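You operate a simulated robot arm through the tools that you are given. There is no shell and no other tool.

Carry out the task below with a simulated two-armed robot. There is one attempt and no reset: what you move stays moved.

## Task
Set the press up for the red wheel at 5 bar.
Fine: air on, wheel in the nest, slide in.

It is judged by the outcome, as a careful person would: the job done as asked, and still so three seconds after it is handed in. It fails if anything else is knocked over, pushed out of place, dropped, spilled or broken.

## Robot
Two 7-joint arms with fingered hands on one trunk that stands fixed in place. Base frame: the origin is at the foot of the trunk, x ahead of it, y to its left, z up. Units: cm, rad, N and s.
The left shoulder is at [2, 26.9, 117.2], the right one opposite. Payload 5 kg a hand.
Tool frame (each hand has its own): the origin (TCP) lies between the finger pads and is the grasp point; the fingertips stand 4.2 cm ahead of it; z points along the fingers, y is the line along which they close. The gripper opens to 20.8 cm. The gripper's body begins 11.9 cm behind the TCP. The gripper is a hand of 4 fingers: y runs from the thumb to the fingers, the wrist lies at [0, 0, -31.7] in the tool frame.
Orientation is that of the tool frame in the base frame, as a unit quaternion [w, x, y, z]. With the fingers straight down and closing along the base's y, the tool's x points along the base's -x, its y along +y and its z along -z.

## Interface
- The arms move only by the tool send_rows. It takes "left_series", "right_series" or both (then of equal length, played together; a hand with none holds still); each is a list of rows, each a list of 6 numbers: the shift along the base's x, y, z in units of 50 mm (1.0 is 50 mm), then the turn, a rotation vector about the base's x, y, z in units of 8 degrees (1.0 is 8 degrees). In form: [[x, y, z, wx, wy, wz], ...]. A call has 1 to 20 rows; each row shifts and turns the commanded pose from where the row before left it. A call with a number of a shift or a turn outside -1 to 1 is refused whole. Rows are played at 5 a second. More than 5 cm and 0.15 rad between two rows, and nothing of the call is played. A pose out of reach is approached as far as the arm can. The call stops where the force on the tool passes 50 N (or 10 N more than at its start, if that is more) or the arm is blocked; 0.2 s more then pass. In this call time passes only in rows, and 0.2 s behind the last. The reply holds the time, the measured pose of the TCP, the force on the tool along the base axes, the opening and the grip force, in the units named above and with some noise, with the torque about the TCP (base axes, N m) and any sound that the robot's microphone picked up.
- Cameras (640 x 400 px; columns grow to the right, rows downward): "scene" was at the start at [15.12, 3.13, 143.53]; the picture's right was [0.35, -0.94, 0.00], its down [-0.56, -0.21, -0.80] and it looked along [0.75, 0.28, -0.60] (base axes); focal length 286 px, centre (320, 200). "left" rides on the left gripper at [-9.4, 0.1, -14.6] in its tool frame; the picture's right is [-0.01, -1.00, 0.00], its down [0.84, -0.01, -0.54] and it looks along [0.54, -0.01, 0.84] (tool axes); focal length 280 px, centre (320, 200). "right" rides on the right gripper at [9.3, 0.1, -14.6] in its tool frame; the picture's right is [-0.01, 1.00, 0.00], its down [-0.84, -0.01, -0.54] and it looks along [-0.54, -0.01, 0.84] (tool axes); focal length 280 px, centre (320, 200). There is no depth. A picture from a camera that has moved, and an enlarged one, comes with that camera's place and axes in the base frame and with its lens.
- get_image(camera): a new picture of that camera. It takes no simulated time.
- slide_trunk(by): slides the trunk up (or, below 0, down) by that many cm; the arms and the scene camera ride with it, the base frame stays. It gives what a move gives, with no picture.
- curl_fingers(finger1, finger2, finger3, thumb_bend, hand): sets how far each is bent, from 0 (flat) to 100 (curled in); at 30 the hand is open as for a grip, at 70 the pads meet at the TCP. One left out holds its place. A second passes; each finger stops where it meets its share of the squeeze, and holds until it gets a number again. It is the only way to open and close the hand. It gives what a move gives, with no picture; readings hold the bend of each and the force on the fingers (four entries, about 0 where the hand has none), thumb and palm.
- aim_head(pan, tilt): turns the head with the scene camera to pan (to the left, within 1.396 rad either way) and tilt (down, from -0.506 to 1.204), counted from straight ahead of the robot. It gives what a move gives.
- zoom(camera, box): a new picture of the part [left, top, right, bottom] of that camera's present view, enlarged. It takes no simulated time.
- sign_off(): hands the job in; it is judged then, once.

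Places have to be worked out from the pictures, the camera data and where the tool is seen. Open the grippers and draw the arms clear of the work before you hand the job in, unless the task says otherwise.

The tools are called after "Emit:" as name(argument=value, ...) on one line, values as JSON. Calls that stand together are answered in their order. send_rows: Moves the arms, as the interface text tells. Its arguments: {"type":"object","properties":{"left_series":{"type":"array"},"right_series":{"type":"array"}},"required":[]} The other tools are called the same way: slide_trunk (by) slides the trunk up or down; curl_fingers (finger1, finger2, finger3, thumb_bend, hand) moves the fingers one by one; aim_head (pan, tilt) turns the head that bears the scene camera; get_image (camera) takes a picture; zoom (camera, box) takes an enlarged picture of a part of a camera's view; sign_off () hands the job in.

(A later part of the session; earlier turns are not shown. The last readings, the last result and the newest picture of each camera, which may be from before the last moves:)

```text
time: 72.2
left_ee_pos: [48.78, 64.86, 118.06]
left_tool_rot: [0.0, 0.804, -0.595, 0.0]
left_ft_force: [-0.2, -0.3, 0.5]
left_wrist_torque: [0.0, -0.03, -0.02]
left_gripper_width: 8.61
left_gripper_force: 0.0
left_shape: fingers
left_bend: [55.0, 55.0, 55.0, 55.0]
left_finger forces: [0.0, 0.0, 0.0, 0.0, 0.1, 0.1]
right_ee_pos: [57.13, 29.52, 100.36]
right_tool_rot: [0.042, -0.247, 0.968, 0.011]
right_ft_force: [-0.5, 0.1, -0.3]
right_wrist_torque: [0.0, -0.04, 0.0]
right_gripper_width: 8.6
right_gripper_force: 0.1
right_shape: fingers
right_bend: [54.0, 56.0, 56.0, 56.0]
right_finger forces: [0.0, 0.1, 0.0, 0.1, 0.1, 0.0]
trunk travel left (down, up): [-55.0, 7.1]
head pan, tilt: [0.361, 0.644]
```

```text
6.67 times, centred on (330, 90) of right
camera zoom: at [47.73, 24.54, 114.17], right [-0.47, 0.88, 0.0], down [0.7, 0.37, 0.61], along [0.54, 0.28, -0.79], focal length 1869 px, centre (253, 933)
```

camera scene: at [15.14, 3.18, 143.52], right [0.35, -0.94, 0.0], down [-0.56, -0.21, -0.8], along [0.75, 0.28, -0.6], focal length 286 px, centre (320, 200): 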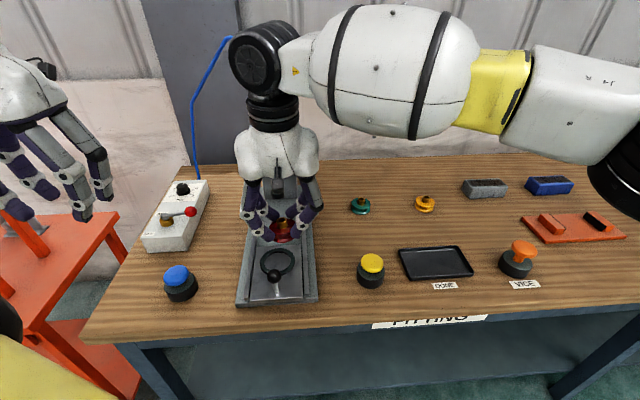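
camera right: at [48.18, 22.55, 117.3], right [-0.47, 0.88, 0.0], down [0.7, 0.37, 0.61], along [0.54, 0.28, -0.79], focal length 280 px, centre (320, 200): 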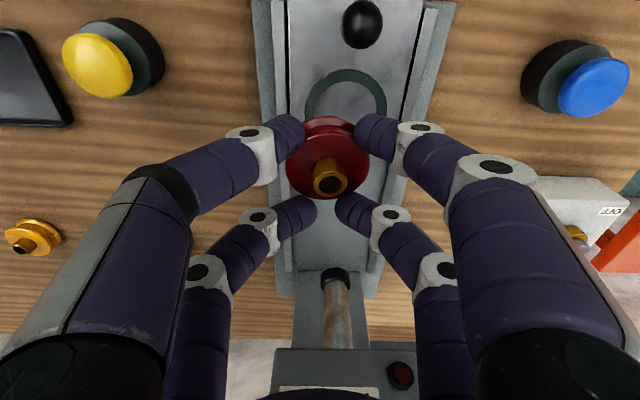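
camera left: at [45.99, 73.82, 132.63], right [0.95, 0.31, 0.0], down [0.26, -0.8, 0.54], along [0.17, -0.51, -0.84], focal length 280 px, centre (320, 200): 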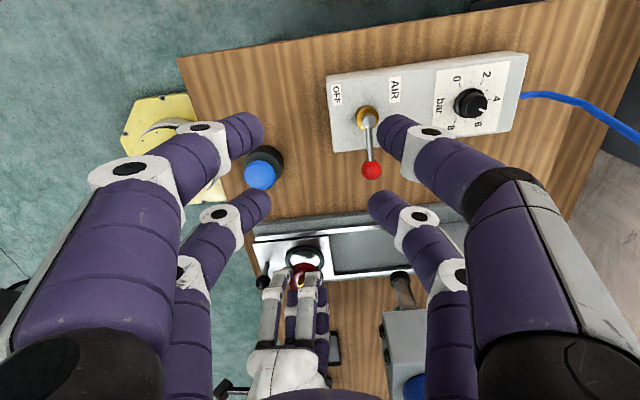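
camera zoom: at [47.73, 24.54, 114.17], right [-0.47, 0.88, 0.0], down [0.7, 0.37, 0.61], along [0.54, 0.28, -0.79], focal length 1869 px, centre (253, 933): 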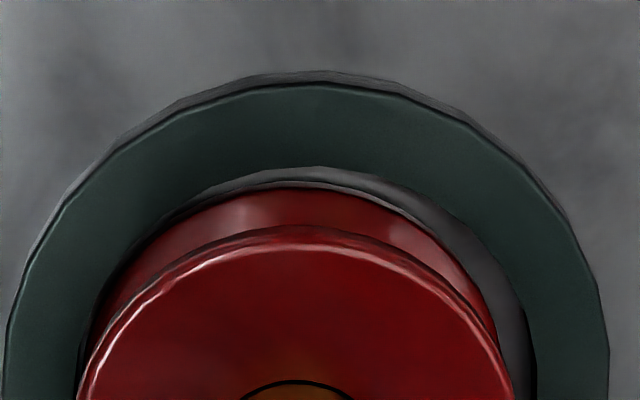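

The wheel is level and fully down: bush top triangulates to z≈91.3 as expected for sitting on the plate. Next is the slide: I bring the right hand back behind the handle ball (at about (49, 26.6, 92.9)), staying high.

Emit:
send_rows(right_series=[[0, 0, 0.5, 0, 0, 0], [-0.4, -0.15, 0.3, 0, 0, 0], [-0.6, -0.25, 0, 0, 0, 0], [-0.6, -0.25, 0, 0, 0, 0], [-0.6, -0.25, 0, 0, 0, 0], [-0.45, -0.2, 0, 0, 0, 0], [0, 0, 0, 0, 0, 0]])

Emit:
curl_fingers(hand="right", finger1=40, finger2=69, finger3=69, thumb_bend=40)

Emit:
get_image(camera="right")

Emit:
get_image(camera="scene")

Emit:
get_image(camera="left")

```text
time: 73.8
left_ee_pos: [48.88, 65.0, 118.07]
left_tool_rot: [0.0, 0.804, -0.594, 0.0]
left_ft_force: [0.7, 0.7, 0.4]
left_wrist_torque: [-0.01, 0.04, 0.0]
left_gripper_width: 8.63
left_gripper_force: 0.1
left_shape: fingers
left_bend: [55.0, 55.0, 55.0, 55.0]
left_finger forces: [0.0, 0.0, 0.0, 0.0, 0.0, 0.1]
right_ee_pos: [43.78, 24.0, 104.37]
right_tool_rot: [0.043, -0.247, 0.968, 0.011]
right_ft_force: [0.3, -0.5, 0.6]
right_wrist_torque: [0.0, 0.04, 0.03]
right_gripper_width: 8.59
right_gripper_force: 0.0
right_shape: fingers
right_bend: [54.0, 56.0, 56.0, 56.0]
right_finger forces: [0.0, 0.1, 0.0, 0.0, 0.0, 0.0]
trunk travel left (down, up): [-55.0, 7.1]
head pan, tilt: [0.361, 0.644]
```

```text
time: 74.8
left_ee_pos: [48.87, 64.87, 118.11]
left_tool_rot: [0.0, 0.804, -0.595, 0.0]
left_ft_force: [0.9, 0.2, 0.7]
left_wrist_torque: [0.0, -0.02, 0.0]
left_gripper_width: 8.61
left_gripper_force: 0.2
left_shape: fingers
left_bend: [55.0, 55.0, 55.0, 55.0]
left_finger forces: [0.0, 0.1, 0.1, 0.0, 0.1, 0.0]
right_ee_pos: [43.69, 23.91, 104.38]
right_tool_rot: [0.042, -0.247, 0.968, 0.011]
right_ft_force: [0.0, -0.6, -0.9]
right_wrist_torque: [0.04, -0.03, 0.01]
right_gripper_width: 16.61
right_gripper_force: 0.1
right_shape: fingers
right_bend: [40.0, 69.0, 69.0, 40.0]
right_finger forces: [0.0, 0.0, 0.1, 0.0, 0.1, 0.1]
trunk travel left (down, up): [-55.0, 7.1]
head pan, tilt: [0.361, 0.644]
```

```text
taken
camera right: at [34.42, 19.03, 118.18], right [-0.47, 0.88, 0.0], down [0.7, 0.37, 0.61], along [0.54, 0.28, -0.79], focal length 280 px, centre (320, 200)
```

right: 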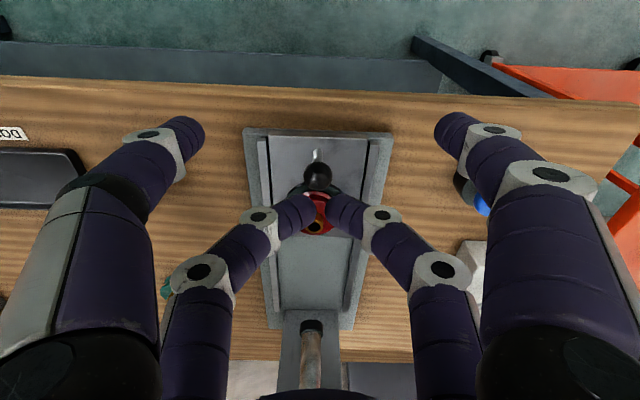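

```text
taken
camera scene: at [15.13, 3.13, 143.53], right [0.35, -0.94, 0.0], down [-0.56, -0.21, -0.8], along [0.75, 0.28, -0.6], focal length 286 px, centre (320, 200)
```

scene: 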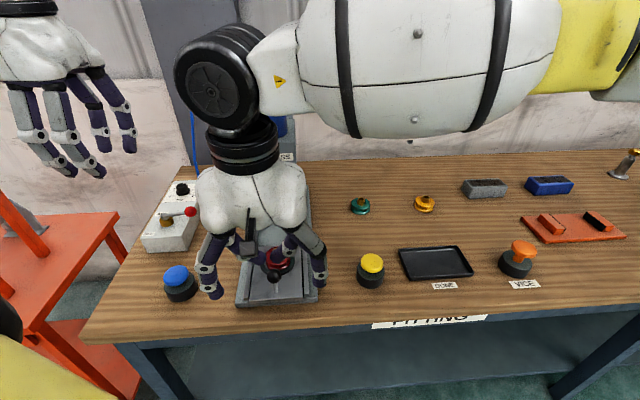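

```text
taken
camera left: at [45.97, 73.78, 132.67], right [0.95, 0.31, 0.0], down [0.26, -0.8, 0.54], along [0.16, -0.51, -0.84], focal length 280 px, centre (320, 200)
```

left: 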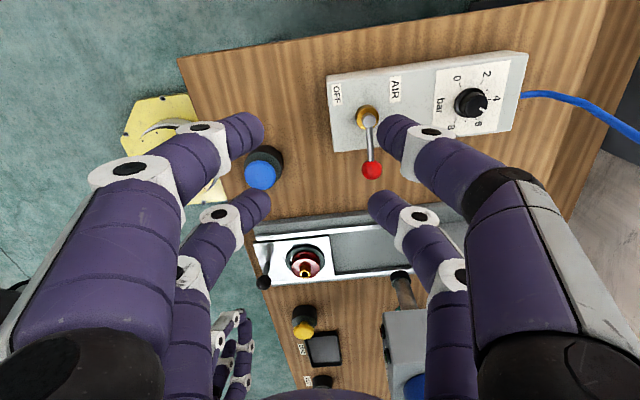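

The closed finger pair is lined up behind the ball (about 3 mm gap predicted). I descend to ball height, checking for contact.

Emit:
send_rows(right_series=[[-0.04, -0.02, -0.4, 0, 0, 0], [0, 0, -0.5, 0, 0, 0], [0, 0, -0.45, 0, 0, 0], [0, 0, -0.15, 0, 0, 0], [0, 0, 0, 0, 0, 0]])

Emit:
get_image(camera="right")

Emit:
zoom(camera="left", box=[200, 220, 360, 340])

```text
time: 76.0
left_ee_pos: [48.82, 64.85, 118.19]
left_tool_rot: [0.0, 0.804, -0.595, 0.0]
left_ft_force: [-0.9, 0.5, 0.8]
left_wrist_torque: [0.0, 0.05, 0.01]
left_gripper_width: 8.63
left_gripper_force: 0.0
left_shape: fingers
left_bend: [55.0, 55.0, 55.0, 55.0]
left_finger forces: [0.1, 0.1, 0.0, 0.2, 0.1, 0.0]
right_ee_pos: [43.6, 23.89, 96.73]
right_tool_rot: [0.042, -0.247, 0.968, 0.012]
right_ft_force: [-0.4, -0.5, -0.4]
right_wrist_torque: [0.0, 0.0, 0.03]
right_gripper_width: 16.57
right_gripper_force: 0.0
right_shape: fingers
right_bend: [40.0, 69.0, 69.0, 40.0]
right_finger forces: [0.0, 0.0, 0.1, 0.0, 0.0, 0.0]
trunk travel left (down, up): [-55.0, 7.1]
head pan, tilt: [0.361, 0.644]
```

```text
taken
camera right: at [34.31, 18.79, 110.53], right [-0.47, 0.88, 0.0], down [0.7, 0.37, 0.61], along [0.54, 0.28, -0.79], focal length 280 px, centre (320, 200)
```

right: 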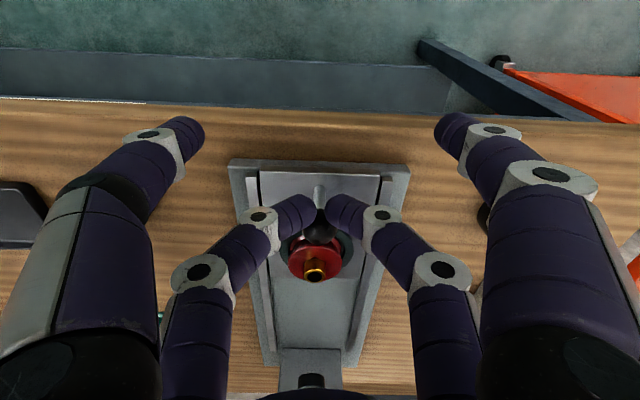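

```text
3.33 times, centred on (280, 280) of left
camera zoom: at [45.98, 73.79, 132.67], right [0.95, 0.31, 0.0], down [0.26, -0.8, 0.54], along [0.16, -0.51, -0.84], focal length 935 px, centre (453, -67)
```

zoom: 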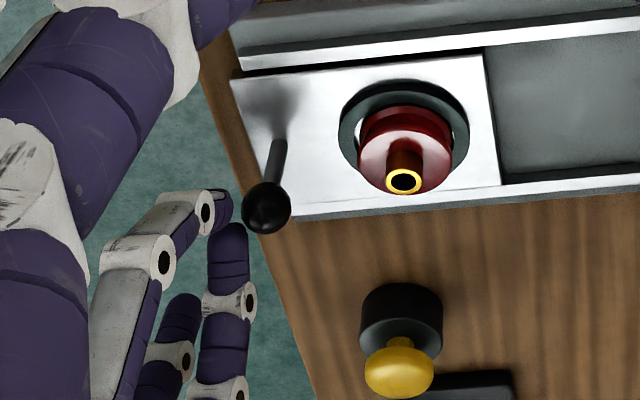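

The pusher stands just behind the ball. I push forward along the slide axis (yaw 25°), gently at first, watching the force.

Emit:
send_rows(right_series=[[0.09, 0.042, 0, 0, 0, 0], [0.09, 0.042, 0, 0, 0, 0], [0.09, 0.042, 0, 0, 0, 0], [0, 0, 0, 0, 0, 0]])

Emit:
zoom(camera="left", box=[200, 220, 360, 340])

```text
time: 77.0
left_ee_pos: [48.87, 64.83, 118.01]
left_tool_rot: [0.0, 0.804, -0.595, 0.0]
left_ft_force: [-0.1, -0.7, 0.0]
left_wrist_torque: [0.02, 0.02, -0.01]
left_gripper_width: 8.65
left_gripper_force: 0.0
left_shape: fingers
left_bend: [55.0, 55.0, 55.0, 55.0]
left_finger forces: [0.1, 0.0, 0.0, 0.0, 0.1, 0.1]
right_ee_pos: [44.94, 24.48, 96.78]
right_tool_rot: [0.043, -0.247, 0.968, 0.011]
right_ft_force: [-0.4, -0.4, -0.4]
right_wrist_torque: [-0.02, -0.02, -0.03]
right_gripper_width: 16.62
right_gripper_force: 0.2
right_shape: fingers
right_bend: [40.0, 69.0, 69.0, 40.0]
right_finger forces: [0.0, 0.0, 0.2, 0.0, 0.0, 0.1]
trunk travel left (down, up): [-55.0, 7.1]
head pan, tilt: [0.361, 0.644]
```

```text
3.33 times, centred on (280, 280) of left
camera zoom: at [45.96, 73.78, 132.68], right [0.95, 0.31, 0.0], down [0.26, -0.8, 0.54], along [0.17, -0.51, -0.84], focal length 935 px, centre (453, -67)
```

zoom: 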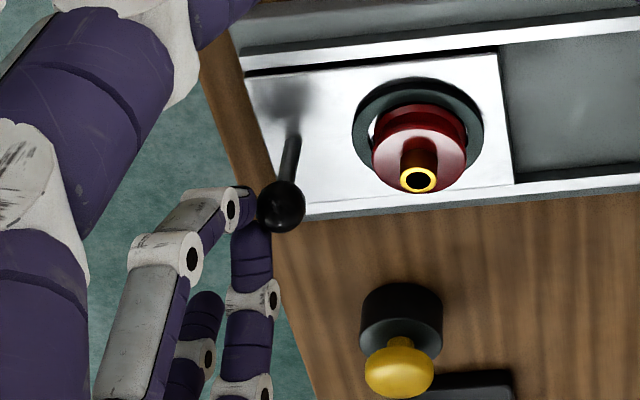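

The slide moves freely with the wheel riding in the nest. I continue pushing at a slow, steady 5 cm/s.

Emit:
send_rows(right_series=[[0.12, 0.056, 0, 0, 0, 0], [0.18, 0.084, 0, 0, 0, 0], [0.18, 0.084, 0, 0, 0, 0], [0.18, 0.084, 0, 0, 0, 0], [0.18, 0.084, 0, 0, 0, 0], [0.18, 0.084, 0, 0, 0, 0], [0.18, 0.084, 0, 0, 0, 0], [0.18, 0.084, 0, 0, 0, 0], [0.12, 0.056, 0, 0, 0, 0], [0, 0, 0, 0, 0, 0]])

Emit:
get_image(camera="left")

Emit:
get_image(camera="scene")

Emit:
get_image(camera="right")

```text
time: 79.2
left_ee_pos: [48.73, 64.81, 118.0]
left_tool_rot: [0.0, 0.803, -0.596, 0.0]
left_ft_force: [0.9, -0.4, 0.2]
left_wrist_torque: [-0.01, -0.02, -0.01]
left_gripper_width: 8.63
left_gripper_force: 0.1
left_shape: fingers
left_bend: [55.0, 55.0, 55.0, 55.0]
left_finger forces: [0.0, 0.1, 0.0, 0.0, 0.0, 0.1]
right_ee_pos: [52.47, 28.11, 96.76]
right_tool_rot: [0.042, -0.247, 0.968, 0.012]
right_ft_force: [0.4, 0.3, 0.1]
right_wrist_torque: [-0.02, -0.03, 0.0]
right_gripper_width: 16.57
right_gripper_force: 0.3
right_shape: fingers
right_bend: [40.0, 69.0, 69.0, 40.0]
right_finger forces: [0.0, 0.0, 0.4, 0.0, 0.0, 0.0]
trunk travel left (down, up): [-55.0, 7.1]
head pan, tilt: [0.361, 0.644]
```

```text
taken
camera left: at [45.97, 73.78, 132.67], right [0.95, 0.31, 0.0], down [0.26, -0.8, 0.54], along [0.16, -0.51, -0.84], focal length 280 px, centre (320, 200)
```

left: 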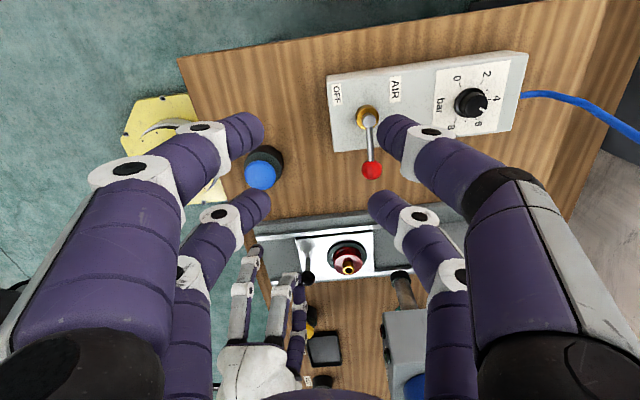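

```text
taken
camera scene: at [15.12, 3.13, 143.53], right [0.35, -0.94, 0.0], down [-0.56, -0.21, -0.8], along [0.75, 0.28, -0.6], focal length 286 px, centre (320, 200)
```

scene: 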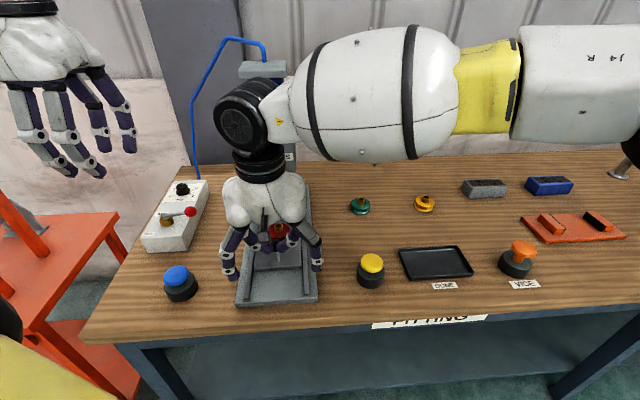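

```text
taken
camera right: at [43.15, 23.05, 110.59], right [-0.47, 0.89, 0.0], down [0.7, 0.37, 0.61], along [0.54, 0.28, -0.79], focal length 280 px, centre (320, 200)
```

right: 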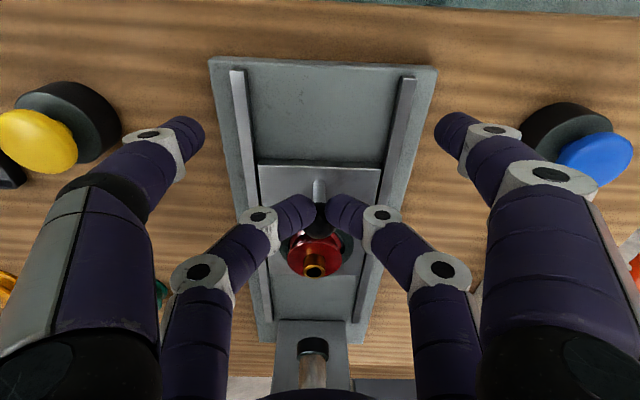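

About 9 cm in, all clear and the wheel is steady. I push another 6 cm.

Emit:
send_rows(right_series=[[0.12, 0.056, 0, 0, 0, 0], [0.18, 0.084, 0, 0, 0, 0], [0.18, 0.084, 0, 0, 0, 0], [0.18, 0.084, 0, 0, 0, 0], [0.18, 0.084, 0, 0, 0, 0], [0.18, 0.084, 0, 0, 0, 0], [0.1, 0.047, 0, 0, 0, 0], [0, 0, 0, 0, 0, 0]])

Emit:
get_image(camera="left")

Emit:
get_image(camera="right")

Emit:
get_image(camera="scene")

```text
time: 81.0
left_ee_pos: [48.85, 64.83, 118.24]
left_tool_rot: [0.0, 0.804, -0.595, 0.001]
left_ft_force: [0.9, 0.9, 0.1]
left_wrist_torque: [0.0, 0.03, -0.01]
left_gripper_width: 8.65
left_gripper_force: 0.0
left_shape: fingers
left_bend: [55.0, 55.0, 55.0, 55.0]
left_finger forces: [0.0, 0.0, 0.0, 0.0, 0.0, 0.0]
right_ee_pos: [59.61, 29.53, 97.99]
right_tool_rot: [0.045, -0.235, 0.971, 0.017]
right_ft_force: [-0.5, -0.4, 1.8]
right_wrist_torque: [0.06, -0.04, 0.03]
right_gripper_width: 16.61
right_gripper_force: 1.3
right_shape: fingers
right_bend: [40.0, 69.0, 69.0, 40.0]
right_finger forces: [0.1, 2.3, 0.0, 0.0, 0.1, 0.0]
trunk travel left (down, up): [-55.0, 7.1]
head pan, tilt: [0.361, 0.644]
```

```text
taken
camera left: at [45.97, 73.78, 132.68], right [0.95, 0.31, 0.0], down [0.26, -0.8, 0.54], along [0.16, -0.51, -0.84], focal length 280 px, centre (320, 200)
```

left: 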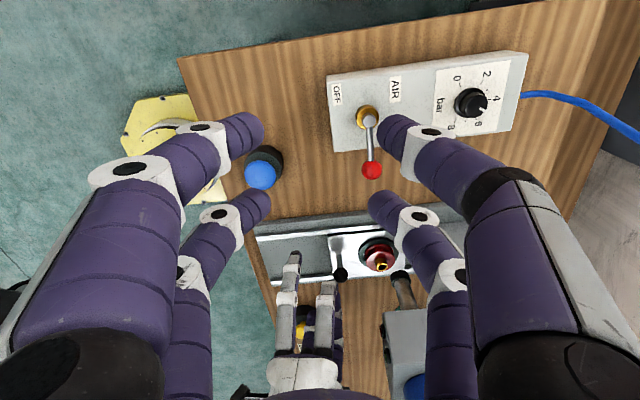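

```text
taken
camera right: at [50.14, 24.53, 111.65], right [-0.44, 0.9, 0.01], down [0.71, 0.34, 0.62], along [0.55, 0.28, -0.79], focal length 280 px, centre (320, 200)
```

right: 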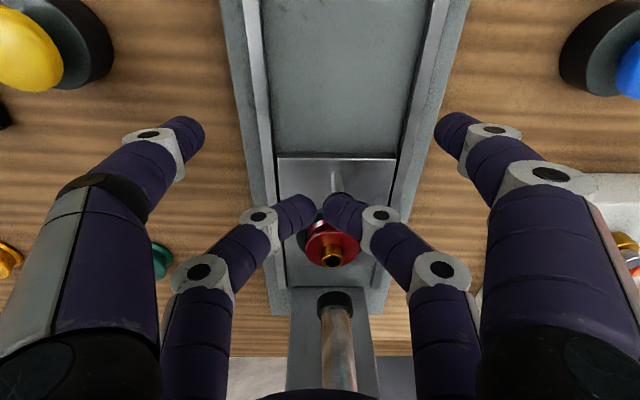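

```text
taken
camera scene: at [15.12, 3.13, 143.53], right [0.35, -0.94, 0.0], down [-0.56, -0.21, -0.8], along [0.75, 0.28, -0.6], focal length 286 px, centre (320, 200)
```

scene: 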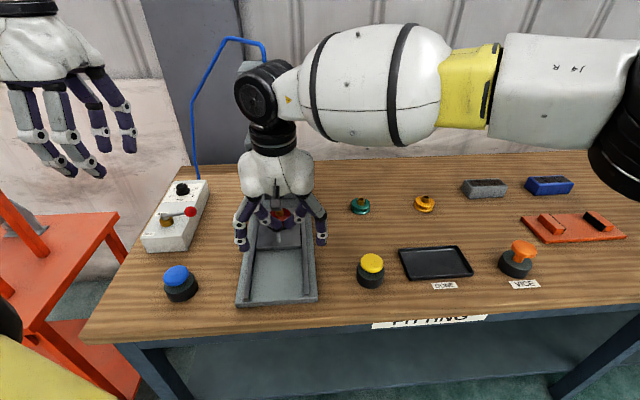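

The measured pose (59.6, 29.5, 98.0) deviates from what I commanded (58.0, 30.7, 96.8), and the hand has yawed a little – something may be limiting the arm. I pause and re-read before pushing further.

Emit:
send_rows(right_series=[[0, 0, 0, 0, 0, 0], [0, 0, 0, 0, 0, 0], [0, 0, 0, 0, 0, 0]])

Emit:
zoom(camera="left", box=[220, 200, 470, 400])

Emit:
zoom(camera="scene", box=[200, 20, 400, 260])

```text
time: 81.8
left_ee_pos: [48.73, 64.9, 118.09]
left_tool_rot: [0.0, 0.804, -0.594, 0.0]
left_ft_force: [-1.2, 0.1, 1.3]
left_wrist_torque: [0.01, 0.0, 0.0]
left_gripper_width: 8.66
left_gripper_force: 0.0
left_shape: fingers
left_bend: [55.0, 55.0, 55.0, 55.0]
left_finger forces: [0.1, 0.1, 0.0, 0.0, 0.1, 0.0]
right_ee_pos: [59.6, 29.39, 97.6]
right_tool_rot: [0.044, -0.235, 0.971, 0.017]
right_ft_force: [-0.6, -1.1, 1.0]
right_wrist_torque: [0.0, -0.06, 0.02]
right_gripper_width: 16.58
right_gripper_force: 1.0
right_shape: fingers
right_bend: [40.0, 70.0, 69.0, 40.0]
right_finger forces: [0.0, 2.0, 0.0, 0.1, 0.0, 0.0]
trunk travel left (down, up): [-55.0, 7.1]
head pan, tilt: [0.361, 0.644]
```

```text
2.00 times, centred on (345, 300) of left
camera zoom: at [45.96, 73.78, 132.68], right [0.95, 0.31, 0.0], down [0.26, -0.8, 0.54], along [0.16, -0.51, -0.84], focal length 561 px, centre (270, 0)
```

zoom: 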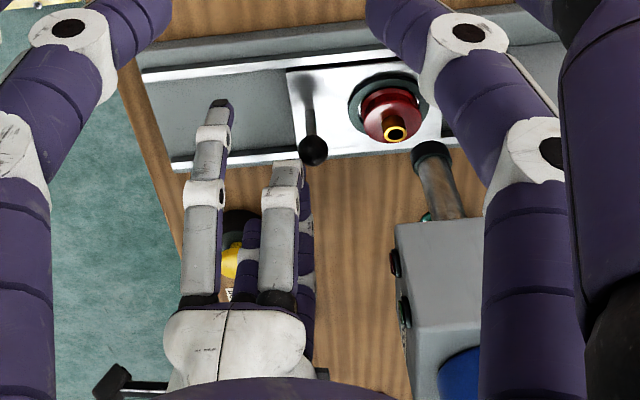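

```text
1.67 times, centred on (300, 140) of scene
camera zoom: at [15.12, 3.13, 143.53], right [0.35, -0.94, 0.0], down [-0.56, -0.21, -0.8], along [0.75, 0.28, -0.6], focal length 476 px, centre (353, 300)
```

zoom: 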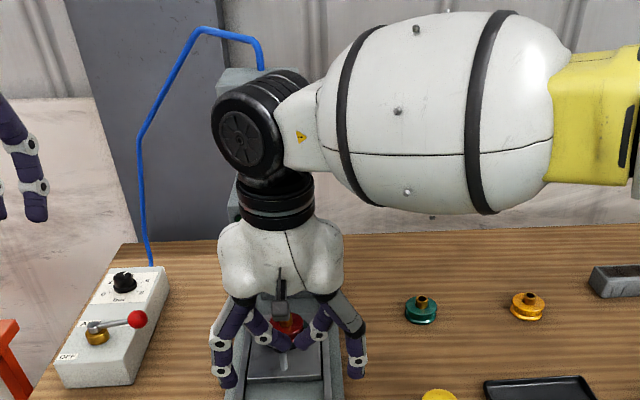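

The pose is stable but offset. I test the response with a small 0.5 cm move toward +y.

Emit:
send_rows(right_series=[[0, 0.1, 0, 0, 0, 0], [0, 0, 0, 0, 0, 0]])

```text
time: 82.6
left_ee_pos: [48.94, 64.72, 118.21]
left_tool_rot: [-0.001, 0.804, -0.595, 0.0]
left_ft_force: [0.8, -0.8, 0.7]
left_wrist_torque: [0.07, 0.03, -0.01]
left_gripper_width: 8.65
left_gripper_force: 0.0
left_shape: fingers
left_bend: [55.0, 55.0, 55.0, 55.0]
left_finger forces: [0.0, 0.0, 0.1, 0.1, 0.1, 0.0]
right_ee_pos: [60.62, 29.14, 97.77]
right_tool_rot: [0.044, -0.226, 0.973, 0.018]
right_ft_force: [0.5, -0.4, 0.0]
right_wrist_torque: [0.02, 0.05, 0.0]
right_gripper_width: 16.61
right_gripper_force: 0.1
right_shape: fingers
right_bend: [40.0, 69.0, 69.0, 40.0]
right_finger forces: [0.0, 0.0, 0.1, 0.0, 0.1, 0.1]
trunk travel left (down, up): [-55.0, 7.1]
head pan, tilt: [0.361, 0.644]
stopped in row 2 (right hand): the arm was blocked; the commanded pose is now the measured one
```

The arm reports being blocked upstream of the wrist sensor. Before anything else I look around with the head camera to see what the right arm is touching.

Emit:
aim_head(pan=0.1, tilt=0.25)

Emit:
get_image(camera="scene")

Emit:
aim_head(pan=-0.7, tilt=0.5)

Emit:
get_image(camera="scene")

```text
time: 83.5
left_ee_pos: [48.91, 64.84, 118.05]
left_tool_rot: [-0.001, 0.804, -0.594, 0.001]
left_ft_force: [0.6, 0.2, -0.4]
left_wrist_torque: [0.0, 0.01, 0.01]
left_gripper_width: 8.65
left_gripper_force: 0.0
left_shape: fingers
left_bend: [55.0, 55.0, 55.0, 55.0]
left_finger forces: [0.0, 0.0, 0.0, 0.1, 0.0, 0.0]
right_ee_pos: [60.55, 29.14, 97.73]
right_tool_rot: [0.043, -0.228, 0.973, 0.018]
right_ft_force: [-0.4, 0.9, -0.8]
right_wrist_torque: [0.04, 0.03, -0.02]
right_gripper_width: 16.6
right_gripper_force: 0.1
right_shape: fingers
right_bend: [40.0, 69.0, 69.0, 40.0]
right_finger forces: [0.0, 0.1, 0.0, 0.0, 0.0, 0.1]
trunk travel left (down, up): [-55.0, 7.1]
head pan, tilt: [0.099, 0.25]
```

```text
taken
camera scene: at [16.29, 0.99, 147.13], right [0.1, -0.99, 0.0], down [-0.25, -0.02, -0.97], along [0.96, 0.1, -0.25], focal length 286 px, centre (320, 200)
```

scene: 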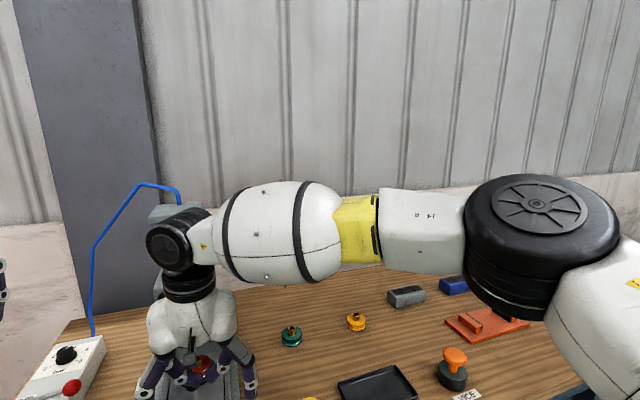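

```text
time: 84.6
left_ee_pos: [48.86, 64.87, 118.04]
left_tool_rot: [0.0, 0.804, -0.595, -0.001]
left_ft_force: [-0.1, -0.7, -0.2]
left_wrist_torque: [0.01, -0.01, 0.0]
left_gripper_width: 8.64
left_gripper_force: 0.0
left_shape: fingers
left_bend: [55.0, 55.0, 55.0, 55.0]
left_finger forces: [0.0, 0.0, 0.0, 0.0, 0.1, 0.0]
right_ee_pos: [60.43, 29.29, 97.98]
right_tool_rot: [0.044, -0.227, 0.973, 0.018]
right_ft_force: [-1.1, -0.6, -0.4]
right_wrist_torque: [0.0, 0.01, 0.0]
right_gripper_width: 16.59
right_gripper_force: 0.0
right_shape: fingers
right_bend: [40.0, 69.0, 69.0, 40.0]
right_finger forces: [0.0, 0.0, 0.0, 0.0, 0.1, 0.0]
trunk travel left (down, up): [-55.0, 7.1]
head pan, tilt: [-0.7, 0.499]
```

```text
taken
camera scene: at [13.96, -5.8, 144.82], right [-0.64, -0.77, 0.0], down [-0.37, 0.31, -0.88], along [0.67, -0.57, -0.48], focal length 286 px, centre (320, 200)
```

scene: 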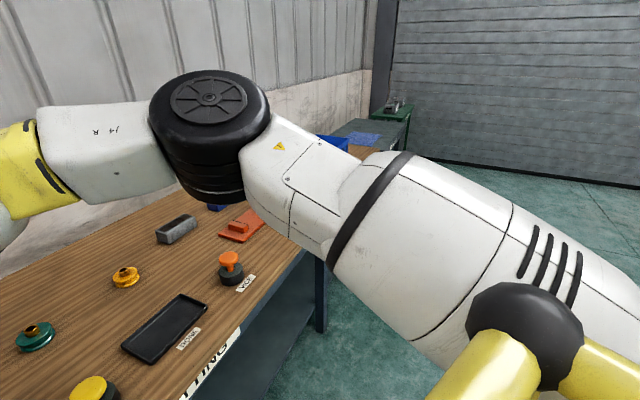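

The arm's links look clear of everything, so this is probably a joint limit (the hand is crossing far to the left with this yaw). I turn the head back and check how the fingers now sit relative to the handle.

Emit:
aim_head(pan=0.45, tilt=0.6)

Emit:
get_image(camera="scene")

Emit:
get_image(camera="right")

Emit:
zoom(camera="left", box=[260, 220, 420, 340])

```text
time: 86.0
left_ee_pos: [48.76, 64.96, 118.02]
left_tool_rot: [0.0, 0.804, -0.595, 0.001]
left_ft_force: [0.5, -0.6, 0.1]
left_wrist_torque: [0.0, 0.02, -0.01]
left_gripper_width: 8.65
left_gripper_force: 0.0
left_shape: fingers
left_bend: [55.0, 55.0, 55.0, 55.0]
left_finger forces: [0.0, 0.0, 0.0, 0.1, 0.1, 0.1]
right_ee_pos: [60.51, 29.21, 97.82]
right_tool_rot: [0.044, -0.227, 0.973, 0.018]
right_ft_force: [-0.5, -0.8, -0.3]
right_wrist_torque: [0.01, 0.0, 0.03]
right_gripper_width: 16.62
right_gripper_force: 0.0
right_shape: fingers
right_bend: [40.0, 69.0, 69.0, 40.0]
right_finger forces: [0.0, 0.0, 0.0, 0.0, 0.0, 0.1]
trunk travel left (down, up): [-55.0, 7.1]
head pan, tilt: [0.45, 0.6]
```

```text
taken
camera scene: at [14.95, 3.9, 143.91], right [0.43, -0.9, 0.0], down [-0.51, -0.25, -0.83], along [0.74, 0.36, -0.56], focal length 286 px, centre (320, 200)
```

scene: 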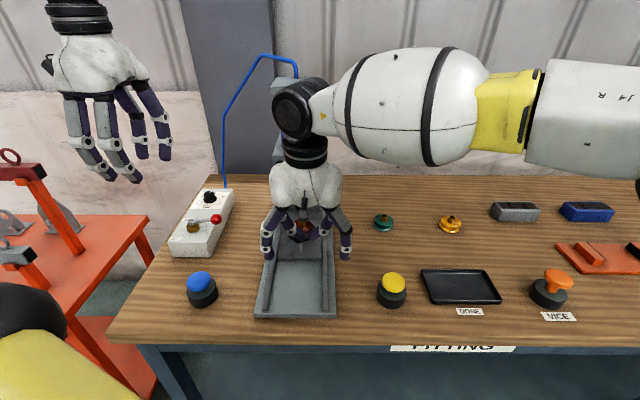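

```text
taken
camera right: at [51.02, 24.38, 111.52], right [-0.43, 0.9, 0.02], down [0.72, 0.33, 0.61], along [0.55, 0.28, -0.79], focal length 280 px, centre (320, 200)
```

right: 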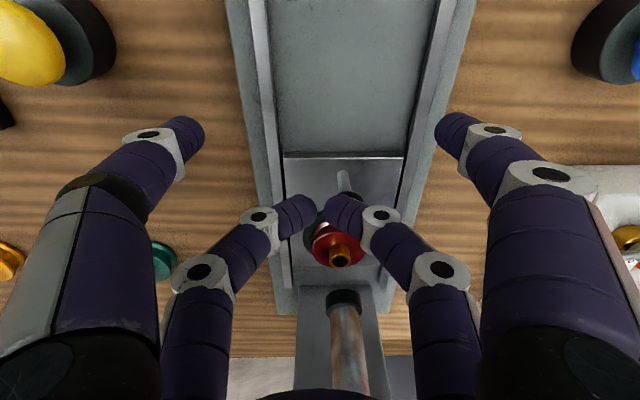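

```text
3.33 times, centred on (340, 280) of left
camera zoom: at [45.97, 73.78, 132.67], right [0.95, 0.31, 0.0], down [0.26, -0.8, 0.54], along [0.16, -0.51, -0.84], focal length 935 px, centre (253, -67)
```

zoom: 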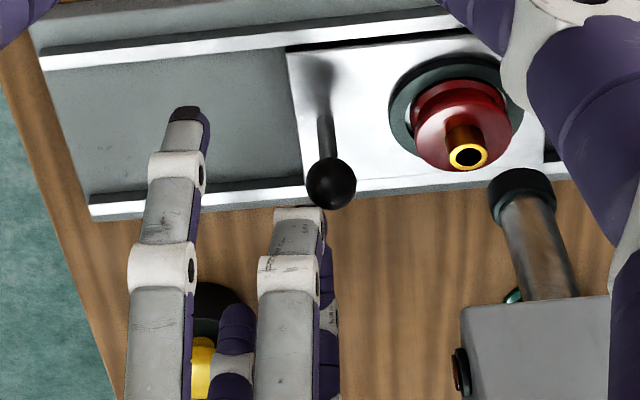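

The slide is about 2–3 cm short of the ram, and the right arm is at its limit, so I'll finish the push with the left hand. First I withdraw the right hand: sideways away from the ball, then up and back to the right.

Emit:
send_rows(right_series=[[-0.1, -0.2, 0, 0, 0, 0], [-0.1, -0.2, 0.1, 0, 0, 0], [0, -0.1, 0.4, 0, 0, 0], [0, -0.1, 0.5, 0, 0, 0], [0, 0, 0, 0, 0, 0]])

Emit:
zoom(camera="left", box=[260, 220, 420, 340])

Emit:
get_image(camera="right")

```text
time: 87.2
left_ee_pos: [48.79, 64.89, 118.05]
left_tool_rot: [0.0, 0.804, -0.595, 0.0]
left_ft_force: [1.1, 0.3, 0.4]
left_wrist_torque: [-0.02, 0.02, -0.01]
left_gripper_width: 8.63
left_gripper_force: 0.1
left_shape: fingers
left_bend: [55.0, 55.0, 55.0, 55.0]
left_finger forces: [0.0, 0.1, 0.0, 0.0, 0.0, 0.0]
right_ee_pos: [59.27, 26.42, 102.72]
right_tool_rot: [0.044, -0.23, 0.972, 0.016]
right_ft_force: [0.7, 0.1, -0.1]
right_wrist_torque: [-0.04, -0.01, 0.01]
right_gripper_width: 16.61
right_gripper_force: 0.0
right_shape: fingers
right_bend: [40.0, 69.0, 69.0, 40.0]
right_finger forces: [0.0, 0.1, 0.1, 0.0, 0.0, 0.0]
trunk travel left (down, up): [-55.0, 7.1]
head pan, tilt: [0.45, 0.6]
```

```text
3.33 times, centred on (340, 280) of left
camera zoom: at [45.98, 73.83, 132.62], right [0.95, 0.31, 0.0], down [0.26, -0.8, 0.54], along [0.16, -0.51, -0.84], focal length 935 px, centre (253, -67)
```

zoom: 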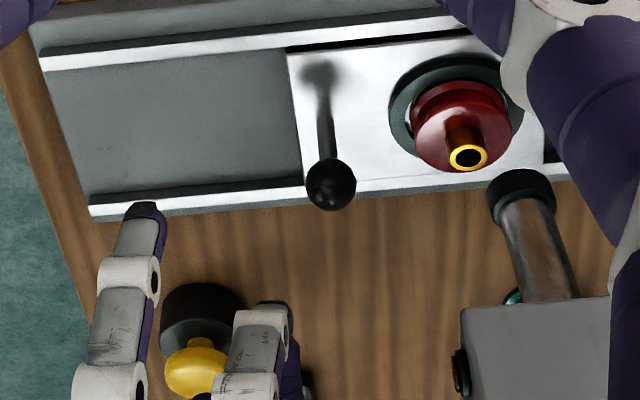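

```text
taken
camera right: at [49.74, 21.52, 116.44], right [-0.44, 0.9, 0.01], down [0.71, 0.34, 0.61], along [0.55, 0.28, -0.79], focal length 280 px, centre (320, 200)
```

right: 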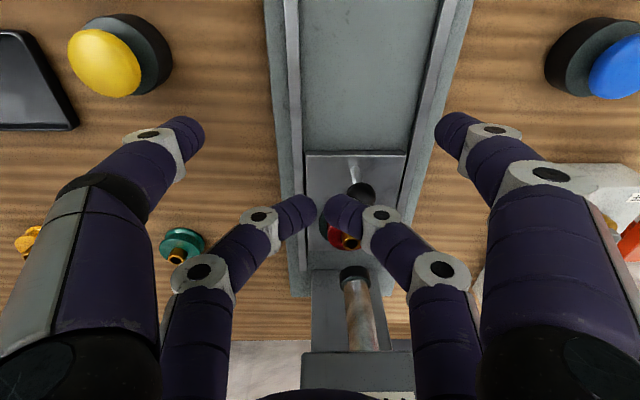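

The right hand is free. Tilting its fingers further forward will bring the wrist back into comfortable range, so I back off, tilt forward 24° more, and open thumb and finger1 wide.

Emit:
send_rows(right_series=[[-0.4, -0.2, 0.2, 0, 0, 0], [-0.6, -0.28, 0.2, 0, 0, 0], [-0.6, -0.28, 0.2, 0, 0, 0], [-0.6, -0.28, 0.2, 0, 0, 0], [0, 0, 0, 0.45, -0.89, 0], [0, 0, 0, 0.45, -0.89, 0], [0, 0, 0, 0.45, -0.89, 0], [0, 0, 0, 0, 0, 0]])

Emit:
curl_fingers(hand="right", finger1=30, thumb_bend=30)

Emit:
get_image(camera="right")

Emit:
get_image(camera="scene")

```text
time: 89.0
left_ee_pos: [48.41, 64.58, 118.55]
left_tool_rot: [-0.003, 0.804, -0.595, 0.001]
left_ft_force: [-3.8, -1.7, 3.0]
left_wrist_torque: [0.31, -0.51, 0.04]
left_gripper_width: 8.63
left_gripper_force: 0.2
left_shape: fingers
left_bend: [55.0, 55.0, 55.0, 55.0]
left_finger forces: [0.0, 0.0, 0.0, 0.1, 0.0, 0.0]
right_ee_pos: [47.74, 20.95, 106.95]
right_tool_rot: [0.246, -0.224, 0.941, 0.066]
right_ft_force: [-3.1, -1.2, 0.4]
right_wrist_torque: [0.19, -0.36, -0.03]
right_gripper_width: 16.65
right_gripper_force: 0.1
right_shape: fingers
right_bend: [40.0, 69.0, 69.0, 40.0]
right_finger forces: [0.0, 0.0, 0.0, 0.1, 0.1, 0.0]
trunk travel left (down, up): [-55.0, 7.1]
head pan, tilt: [0.45, 0.6]
```

```text
time: 90.0
left_ee_pos: [49.04, 64.94, 117.87]
left_tool_rot: [0.001, 0.804, -0.595, -0.001]
left_ft_force: [0.7, 0.2, -1.0]
left_wrist_torque: [-0.09, 0.11, -0.01]
left_gripper_width: 8.64
left_gripper_force: 0.1
left_shape: fingers
left_bend: [55.0, 55.0, 55.0, 55.0]
left_finger forces: [0.0, 0.0, 0.1, 0.1, 0.0, 0.0]
right_ee_pos: [48.27, 21.27, 106.57]
right_tool_rot: [0.244, -0.225, 0.941, 0.065]
right_ft_force: [-0.3, 0.3, -1.1]
right_wrist_torque: [-0.03, 0.07, 0.0]
right_gripper_width: 21.81
right_gripper_force: 0.0
right_shape: fingers
right_bend: [30.0, 69.0, 69.0, 30.0]
right_finger forces: [0.1, 0.1, 0.0, 0.1, 0.0, 0.0]
trunk travel left (down, up): [-55.0, 7.1]
head pan, tilt: [0.45, 0.6]
```

```text
taken
camera right: at [34.58, 14.33, 114.78], right [-0.44, 0.9, 0.02], down [0.43, 0.19, 0.88], along [0.79, 0.4, -0.47], focal length 280 px, centre (320, 200)
```

right: 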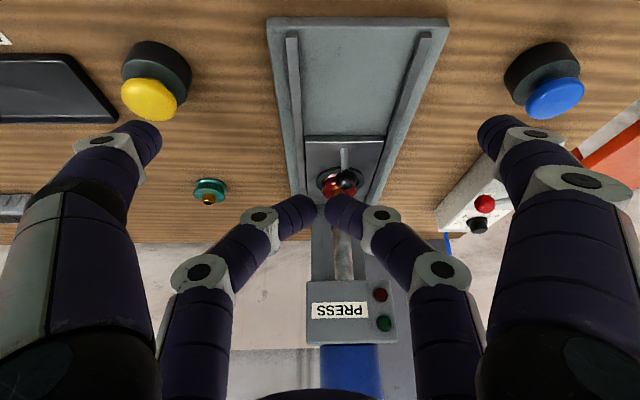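

```text
taken
camera scene: at [15.07, 4.0, 143.89], right [0.44, -0.9, 0.0], down [-0.51, -0.25, -0.82], along [0.74, 0.36, -0.57], focal length 286 px, centre (320, 200)
```

scene: 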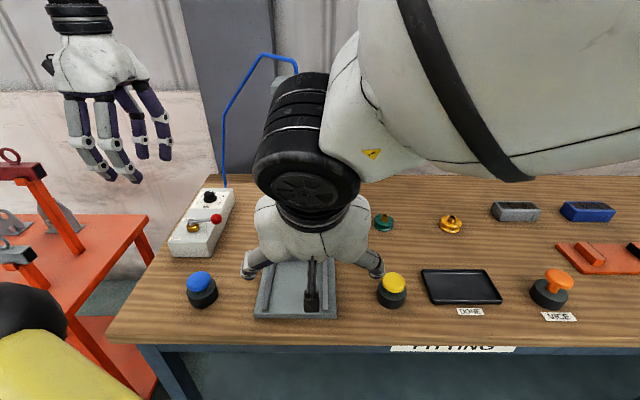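

The hand is tilted ~29° with the closed finger pair leading, slightly right of the ball's line. I line up behind the ball and descend about 5 cm behind it.

Emit:
send_rows(right_series=[[0.35, 0.42, -0.3, 0, 0, 0], [0.45, 0.55, -0.4, 0, 0, 0], [0.45, 0.55, -0.5, 0, 0, 0], [0.05, 0.04, -0.5, 0, 0, 0], [0, 0, -0.5, 0, 0, 0], [0, 0, 0, 0, 0, 0], [0, 0, 0, 0, 0, 0]])

Emit:
get_image(camera="right")

Emit:
zoom(camera="left", box=[240, 200, 440, 350])

```text
time: 91.3
left_ee_pos: [48.95, 64.87, 118.17]
left_tool_rot: [0.001, 0.803, -0.596, 0.001]
left_ft_force: [-0.4, -0.7, -0.6]
left_wrist_torque: [0.05, 0.06, -0.02]
left_gripper_width: 8.64
left_gripper_force: 0.1
left_shape: fingers
left_bend: [55.0, 55.0, 55.0, 55.0]
left_finger forces: [0.1, 0.1, 0.0, 0.0, 0.0, 0.1]
right_ee_pos: [59.81, 27.19, 105.68]
right_tool_rot: [0.273, -0.174, 0.939, 0.115]
right_ft_force: [0.1, -0.6, -0.4]
right_wrist_torque: [-0.01, 0.02, -0.01]
right_gripper_width: 21.86
right_gripper_force: 0.2
right_shape: fingers
right_bend: [30.0, 69.0, 69.0, 30.0]
right_finger forces: [0.1, 0.1, 0.0, 0.0, 0.0, 0.0]
trunk travel left (down, up): [-55.0, 7.1]
head pan, tilt: [0.45, 0.6]
stopped in row 6 (right hand): the arm was blocked; the commanded pose is now the measured one
```

```text
taken
camera right: at [45.49, 20.21, 112.53], right [-0.38, 0.92, 0.13], down [0.41, 0.04, 0.91], along [0.83, 0.4, -0.4], focal length 280 px, centre (320, 200)
```

right: 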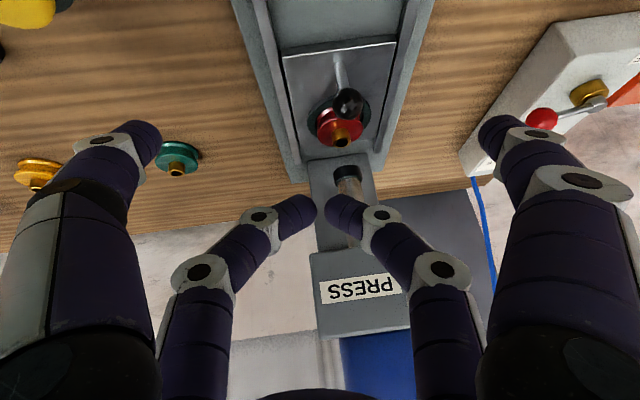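

```text
2.67 times, centred on (340, 275) of left
camera zoom: at [46.03, 73.74, 132.68], right [0.95, 0.3, 0.0], down [0.26, -0.8, 0.54], along [0.16, -0.51, -0.84], focal length 748 px, centre (267, 0)
```

zoom: 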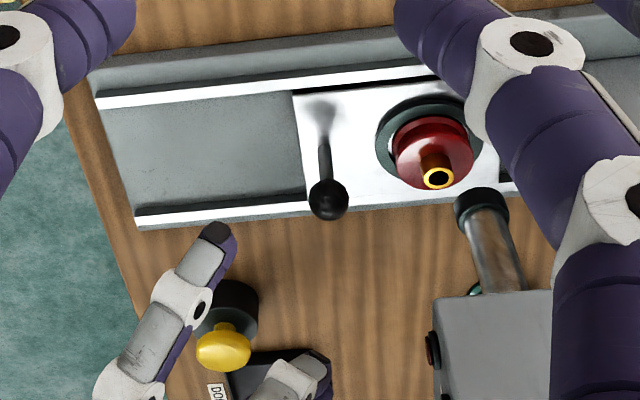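

Blocked again, with the hand thrown off course (no tool force). Something on the arm itself is hitting a limit or a neighbour. I look with the head at the arm near the body before moving.

Emit:
aim_head(pan=0.2, tilt=0.1)

Emit:
get_image(camera="scene")

Emit:
aim_head(pan=1.0, tilt=0.2)

Emit:
get_image(camera="scene")

Emit:
aim_head(pan=0.3, tilt=1.1)

Emit:
get_image(camera="scene")

```text
time: 92.2
left_ee_pos: [48.74, 64.77, 118.18]
left_tool_rot: [0.0, 0.804, -0.595, 0.0]
left_ft_force: [-0.5, -0.6, 0.4]
left_wrist_torque: [0.0, -0.01, 0.04]
left_gripper_width: 8.64
left_gripper_force: 0.0
left_shape: fingers
left_bend: [55.0, 55.0, 55.0, 55.0]
left_finger forces: [0.1, 0.0, 0.0, 0.0, 0.0, 0.0]
right_ee_pos: [59.72, 27.24, 105.61]
right_tool_rot: [0.274, -0.173, 0.939, 0.113]
right_ft_force: [-0.1, -0.1, -0.8]
right_wrist_torque: [-0.01, -0.01, -0.02]
right_gripper_width: 21.86
right_gripper_force: 0.0
right_shape: fingers
right_bend: [30.0, 69.0, 69.0, 30.0]
right_finger forces: [0.0, 0.0, 0.0, 0.0, 0.1, 0.0]
trunk travel left (down, up): [-55.0, 7.1]
head pan, tilt: [0.201, 0.099]
```

```text
taken
camera scene: at [15.99, 1.9, 148.53], right [0.2, -0.98, 0.0], down [-0.1, -0.02, -0.99], along [0.97, 0.2, -0.1], focal length 286 px, centre (320, 200)
```

scene: 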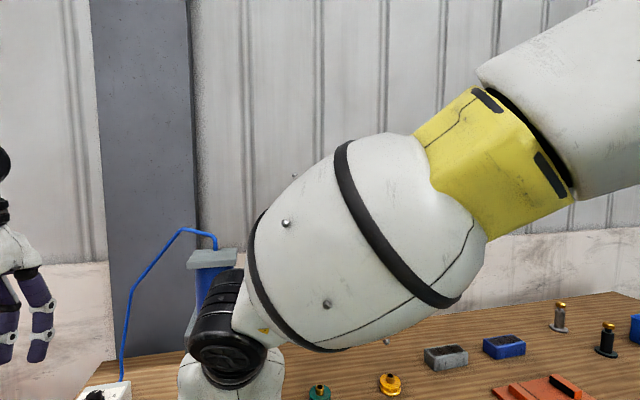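

```text
time: 93.3
left_ee_pos: [48.73, 65.02, 118.02]
left_tool_rot: [0.0, 0.804, -0.595, 0.0]
left_ft_force: [0.2, -0.2, -0.2]
left_wrist_torque: [0.03, 0.0, 0.02]
left_gripper_width: 8.64
left_gripper_force: 0.1
left_shape: fingers
left_bend: [55.0, 55.0, 55.0, 55.0]
left_finger forces: [0.0, 0.0, 0.0, 0.0, 0.0, 0.1]
right_ee_pos: [59.76, 27.24, 105.45]
right_tool_rot: [0.274, -0.174, 0.939, 0.115]
right_ft_force: [-0.2, -0.4, -0.2]
right_wrist_torque: [0.01, 0.0, 0.03]
right_gripper_width: 21.86
right_gripper_force: 0.1
right_shape: fingers
right_bend: [30.0, 69.0, 69.0, 30.0]
right_finger forces: [0.1, 0.0, 0.1, 0.0, 0.0, 0.0]
trunk travel left (down, up): [-55.0, 7.1]
head pan, tilt: [1.0, 0.201]
```

```text
taken
camera scene: at [12.03, 7.9, 147.59], right [0.84, -0.54, 0.0], down [-0.11, -0.17, -0.98], along [0.53, 0.82, -0.2], focal length 286 px, centre (320, 200)
```

scene: 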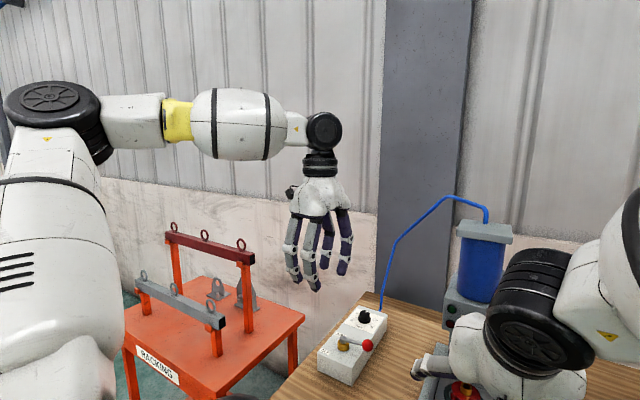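

```text
time: 94.5
left_ee_pos: [48.79, 64.84, 118.13]
left_tool_rot: [0.001, 0.804, -0.595, 0.0]
left_ft_force: [0.4, 0.3, -0.7]
left_wrist_torque: [0.05, -0.01, 0.0]
left_gripper_width: 8.66
left_gripper_force: 0.0
left_shape: fingers
left_bend: [55.0, 55.0, 55.0, 55.0]
left_finger forces: [0.0, 0.0, 0.0, 0.1, 0.0, 0.0]
right_ee_pos: [59.85, 27.08, 105.58]
right_tool_rot: [0.274, -0.175, 0.938, 0.116]
right_ft_force: [0.6, 0.9, -0.4]
right_wrist_torque: [0.01, 0.0, 0.01]
right_gripper_width: 21.83
right_gripper_force: 0.0
right_shape: fingers
right_bend: [30.0, 69.0, 69.0, 30.0]
right_finger forces: [0.0, 0.0, 0.1, 0.1, 0.0, 0.1]
trunk travel left (down, up): [-55.0, 7.1]
head pan, tilt: [0.3, 1.1]
```

```text
taken
camera scene: at [13.03, 1.93, 140.06], right [0.3, -0.96, 0.0], down [-0.85, -0.26, -0.45], along [0.43, 0.13, -0.89], focal length 286 px, centre (320, 200)
```

scene: 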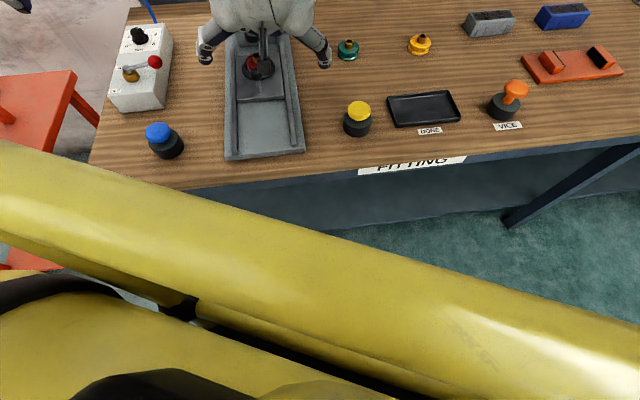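

No link touches anything, so it is a joint limit of the right arm this far to the left. The left arm suits this spot better. I withdraw the right hand to its own side, restoring its tilt on the way.

Emit:
send_rows(right_series=[[-0.2, -0.5, 0.3, 0, 0, 0], [-0.2, -0.8, 0.3, -0.4, 0.8, 0], [-0.2, -0.8, 0.3, -0.4, 0.8, 0], [-0.2, -0.8, 0.3, -0.4, 0.8, 0], [-0.2, -0.9, 0.2, 0, 0, 0], [-0.2, -0.9, 0.2, 0, 0, 0], [-0.2, -0.9, 0.2, 0, 0, 0], [-0.2, -0.9, 0.2, 0, 0, 0], [-0.2, -0.9, 0.2, 0, 0, 0], [-0.2, -0.9, 0.2, 0, 0, 0], [-0.2, -0.9, 0.2, 0, 0, 0], [0, 0, 0, 0, 0, 0]])

Emit:
aim_head(pan=0.42, tilt=0.644)

Emit:
get_image(camera="scene")

```text
time: 97.1
left_ee_pos: [48.8, 65.06, 117.97]
left_tool_rot: [0.001, 0.804, -0.595, 0.0]
left_ft_force: [0.5, 1.6, -1.0]
left_wrist_torque: [-0.21, 0.0, 0.01]
left_gripper_width: 8.65
left_gripper_force: 0.1
left_shape: fingers
left_bend: [55.0, 55.0, 55.0, 55.0]
left_finger forces: [0.0, 0.0, 0.0, 0.0, 0.0, 0.0]
right_ee_pos: [48.71, -18.62, 118.35]
right_tool_rot: [0.097, -0.178, 0.977, 0.061]
right_ft_force: [1.2, 1.2, 0.4]
right_wrist_torque: [-0.17, -0.01, 0.04]
right_gripper_width: 21.87
right_gripper_force: 0.1
right_shape: fingers
right_bend: [30.0, 69.0, 69.0, 30.0]
right_finger forces: [0.1, 0.0, 0.1, 0.0, 0.0, 0.0]
trunk travel left (down, up): [-55.0, 7.1]
head pan, tilt: [0.3, 1.1]
```

```text
time: 98.0
left_ee_pos: [48.83, 65.04, 118.18]
left_tool_rot: [0.0, 0.804, -0.594, 0.001]
left_ft_force: [0.6, -0.1, -0.8]
left_wrist_torque: [0.01, -0.01, 0.0]
left_gripper_width: 8.64
left_gripper_force: 0.0
left_shape: fingers
left_bend: [55.0, 55.0, 55.0, 55.0]
left_finger forces: [0.0, 0.0, 0.1, 0.0, 0.0, 0.0]
right_ee_pos: [48.73, -18.65, 118.28]
right_tool_rot: [0.097, -0.177, 0.977, 0.062]
right_ft_force: [-0.1, 0.0, 0.4]
right_wrist_torque: [-0.02, 0.02, 0.0]
right_gripper_width: 21.86
right_gripper_force: 0.1
right_shape: fingers
right_bend: [30.0, 69.0, 69.0, 30.0]
right_finger forces: [0.0, 0.0, 0.0, 0.0, 0.0, 0.1]
trunk travel left (down, up): [-55.0, 7.1]
head pan, tilt: [0.421, 0.644]
```

```text
taken
camera scene: at [14.92, 3.62, 143.52], right [0.41, -0.91, 0.0], down [-0.55, -0.25, -0.8], along [0.73, 0.33, -0.6], focal length 286 px, centre (320, 200)
```

scene: 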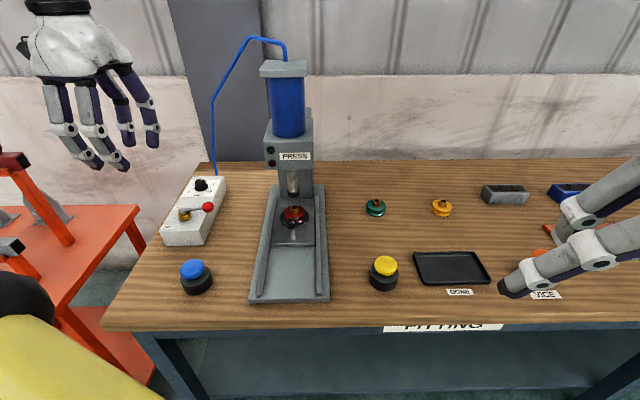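

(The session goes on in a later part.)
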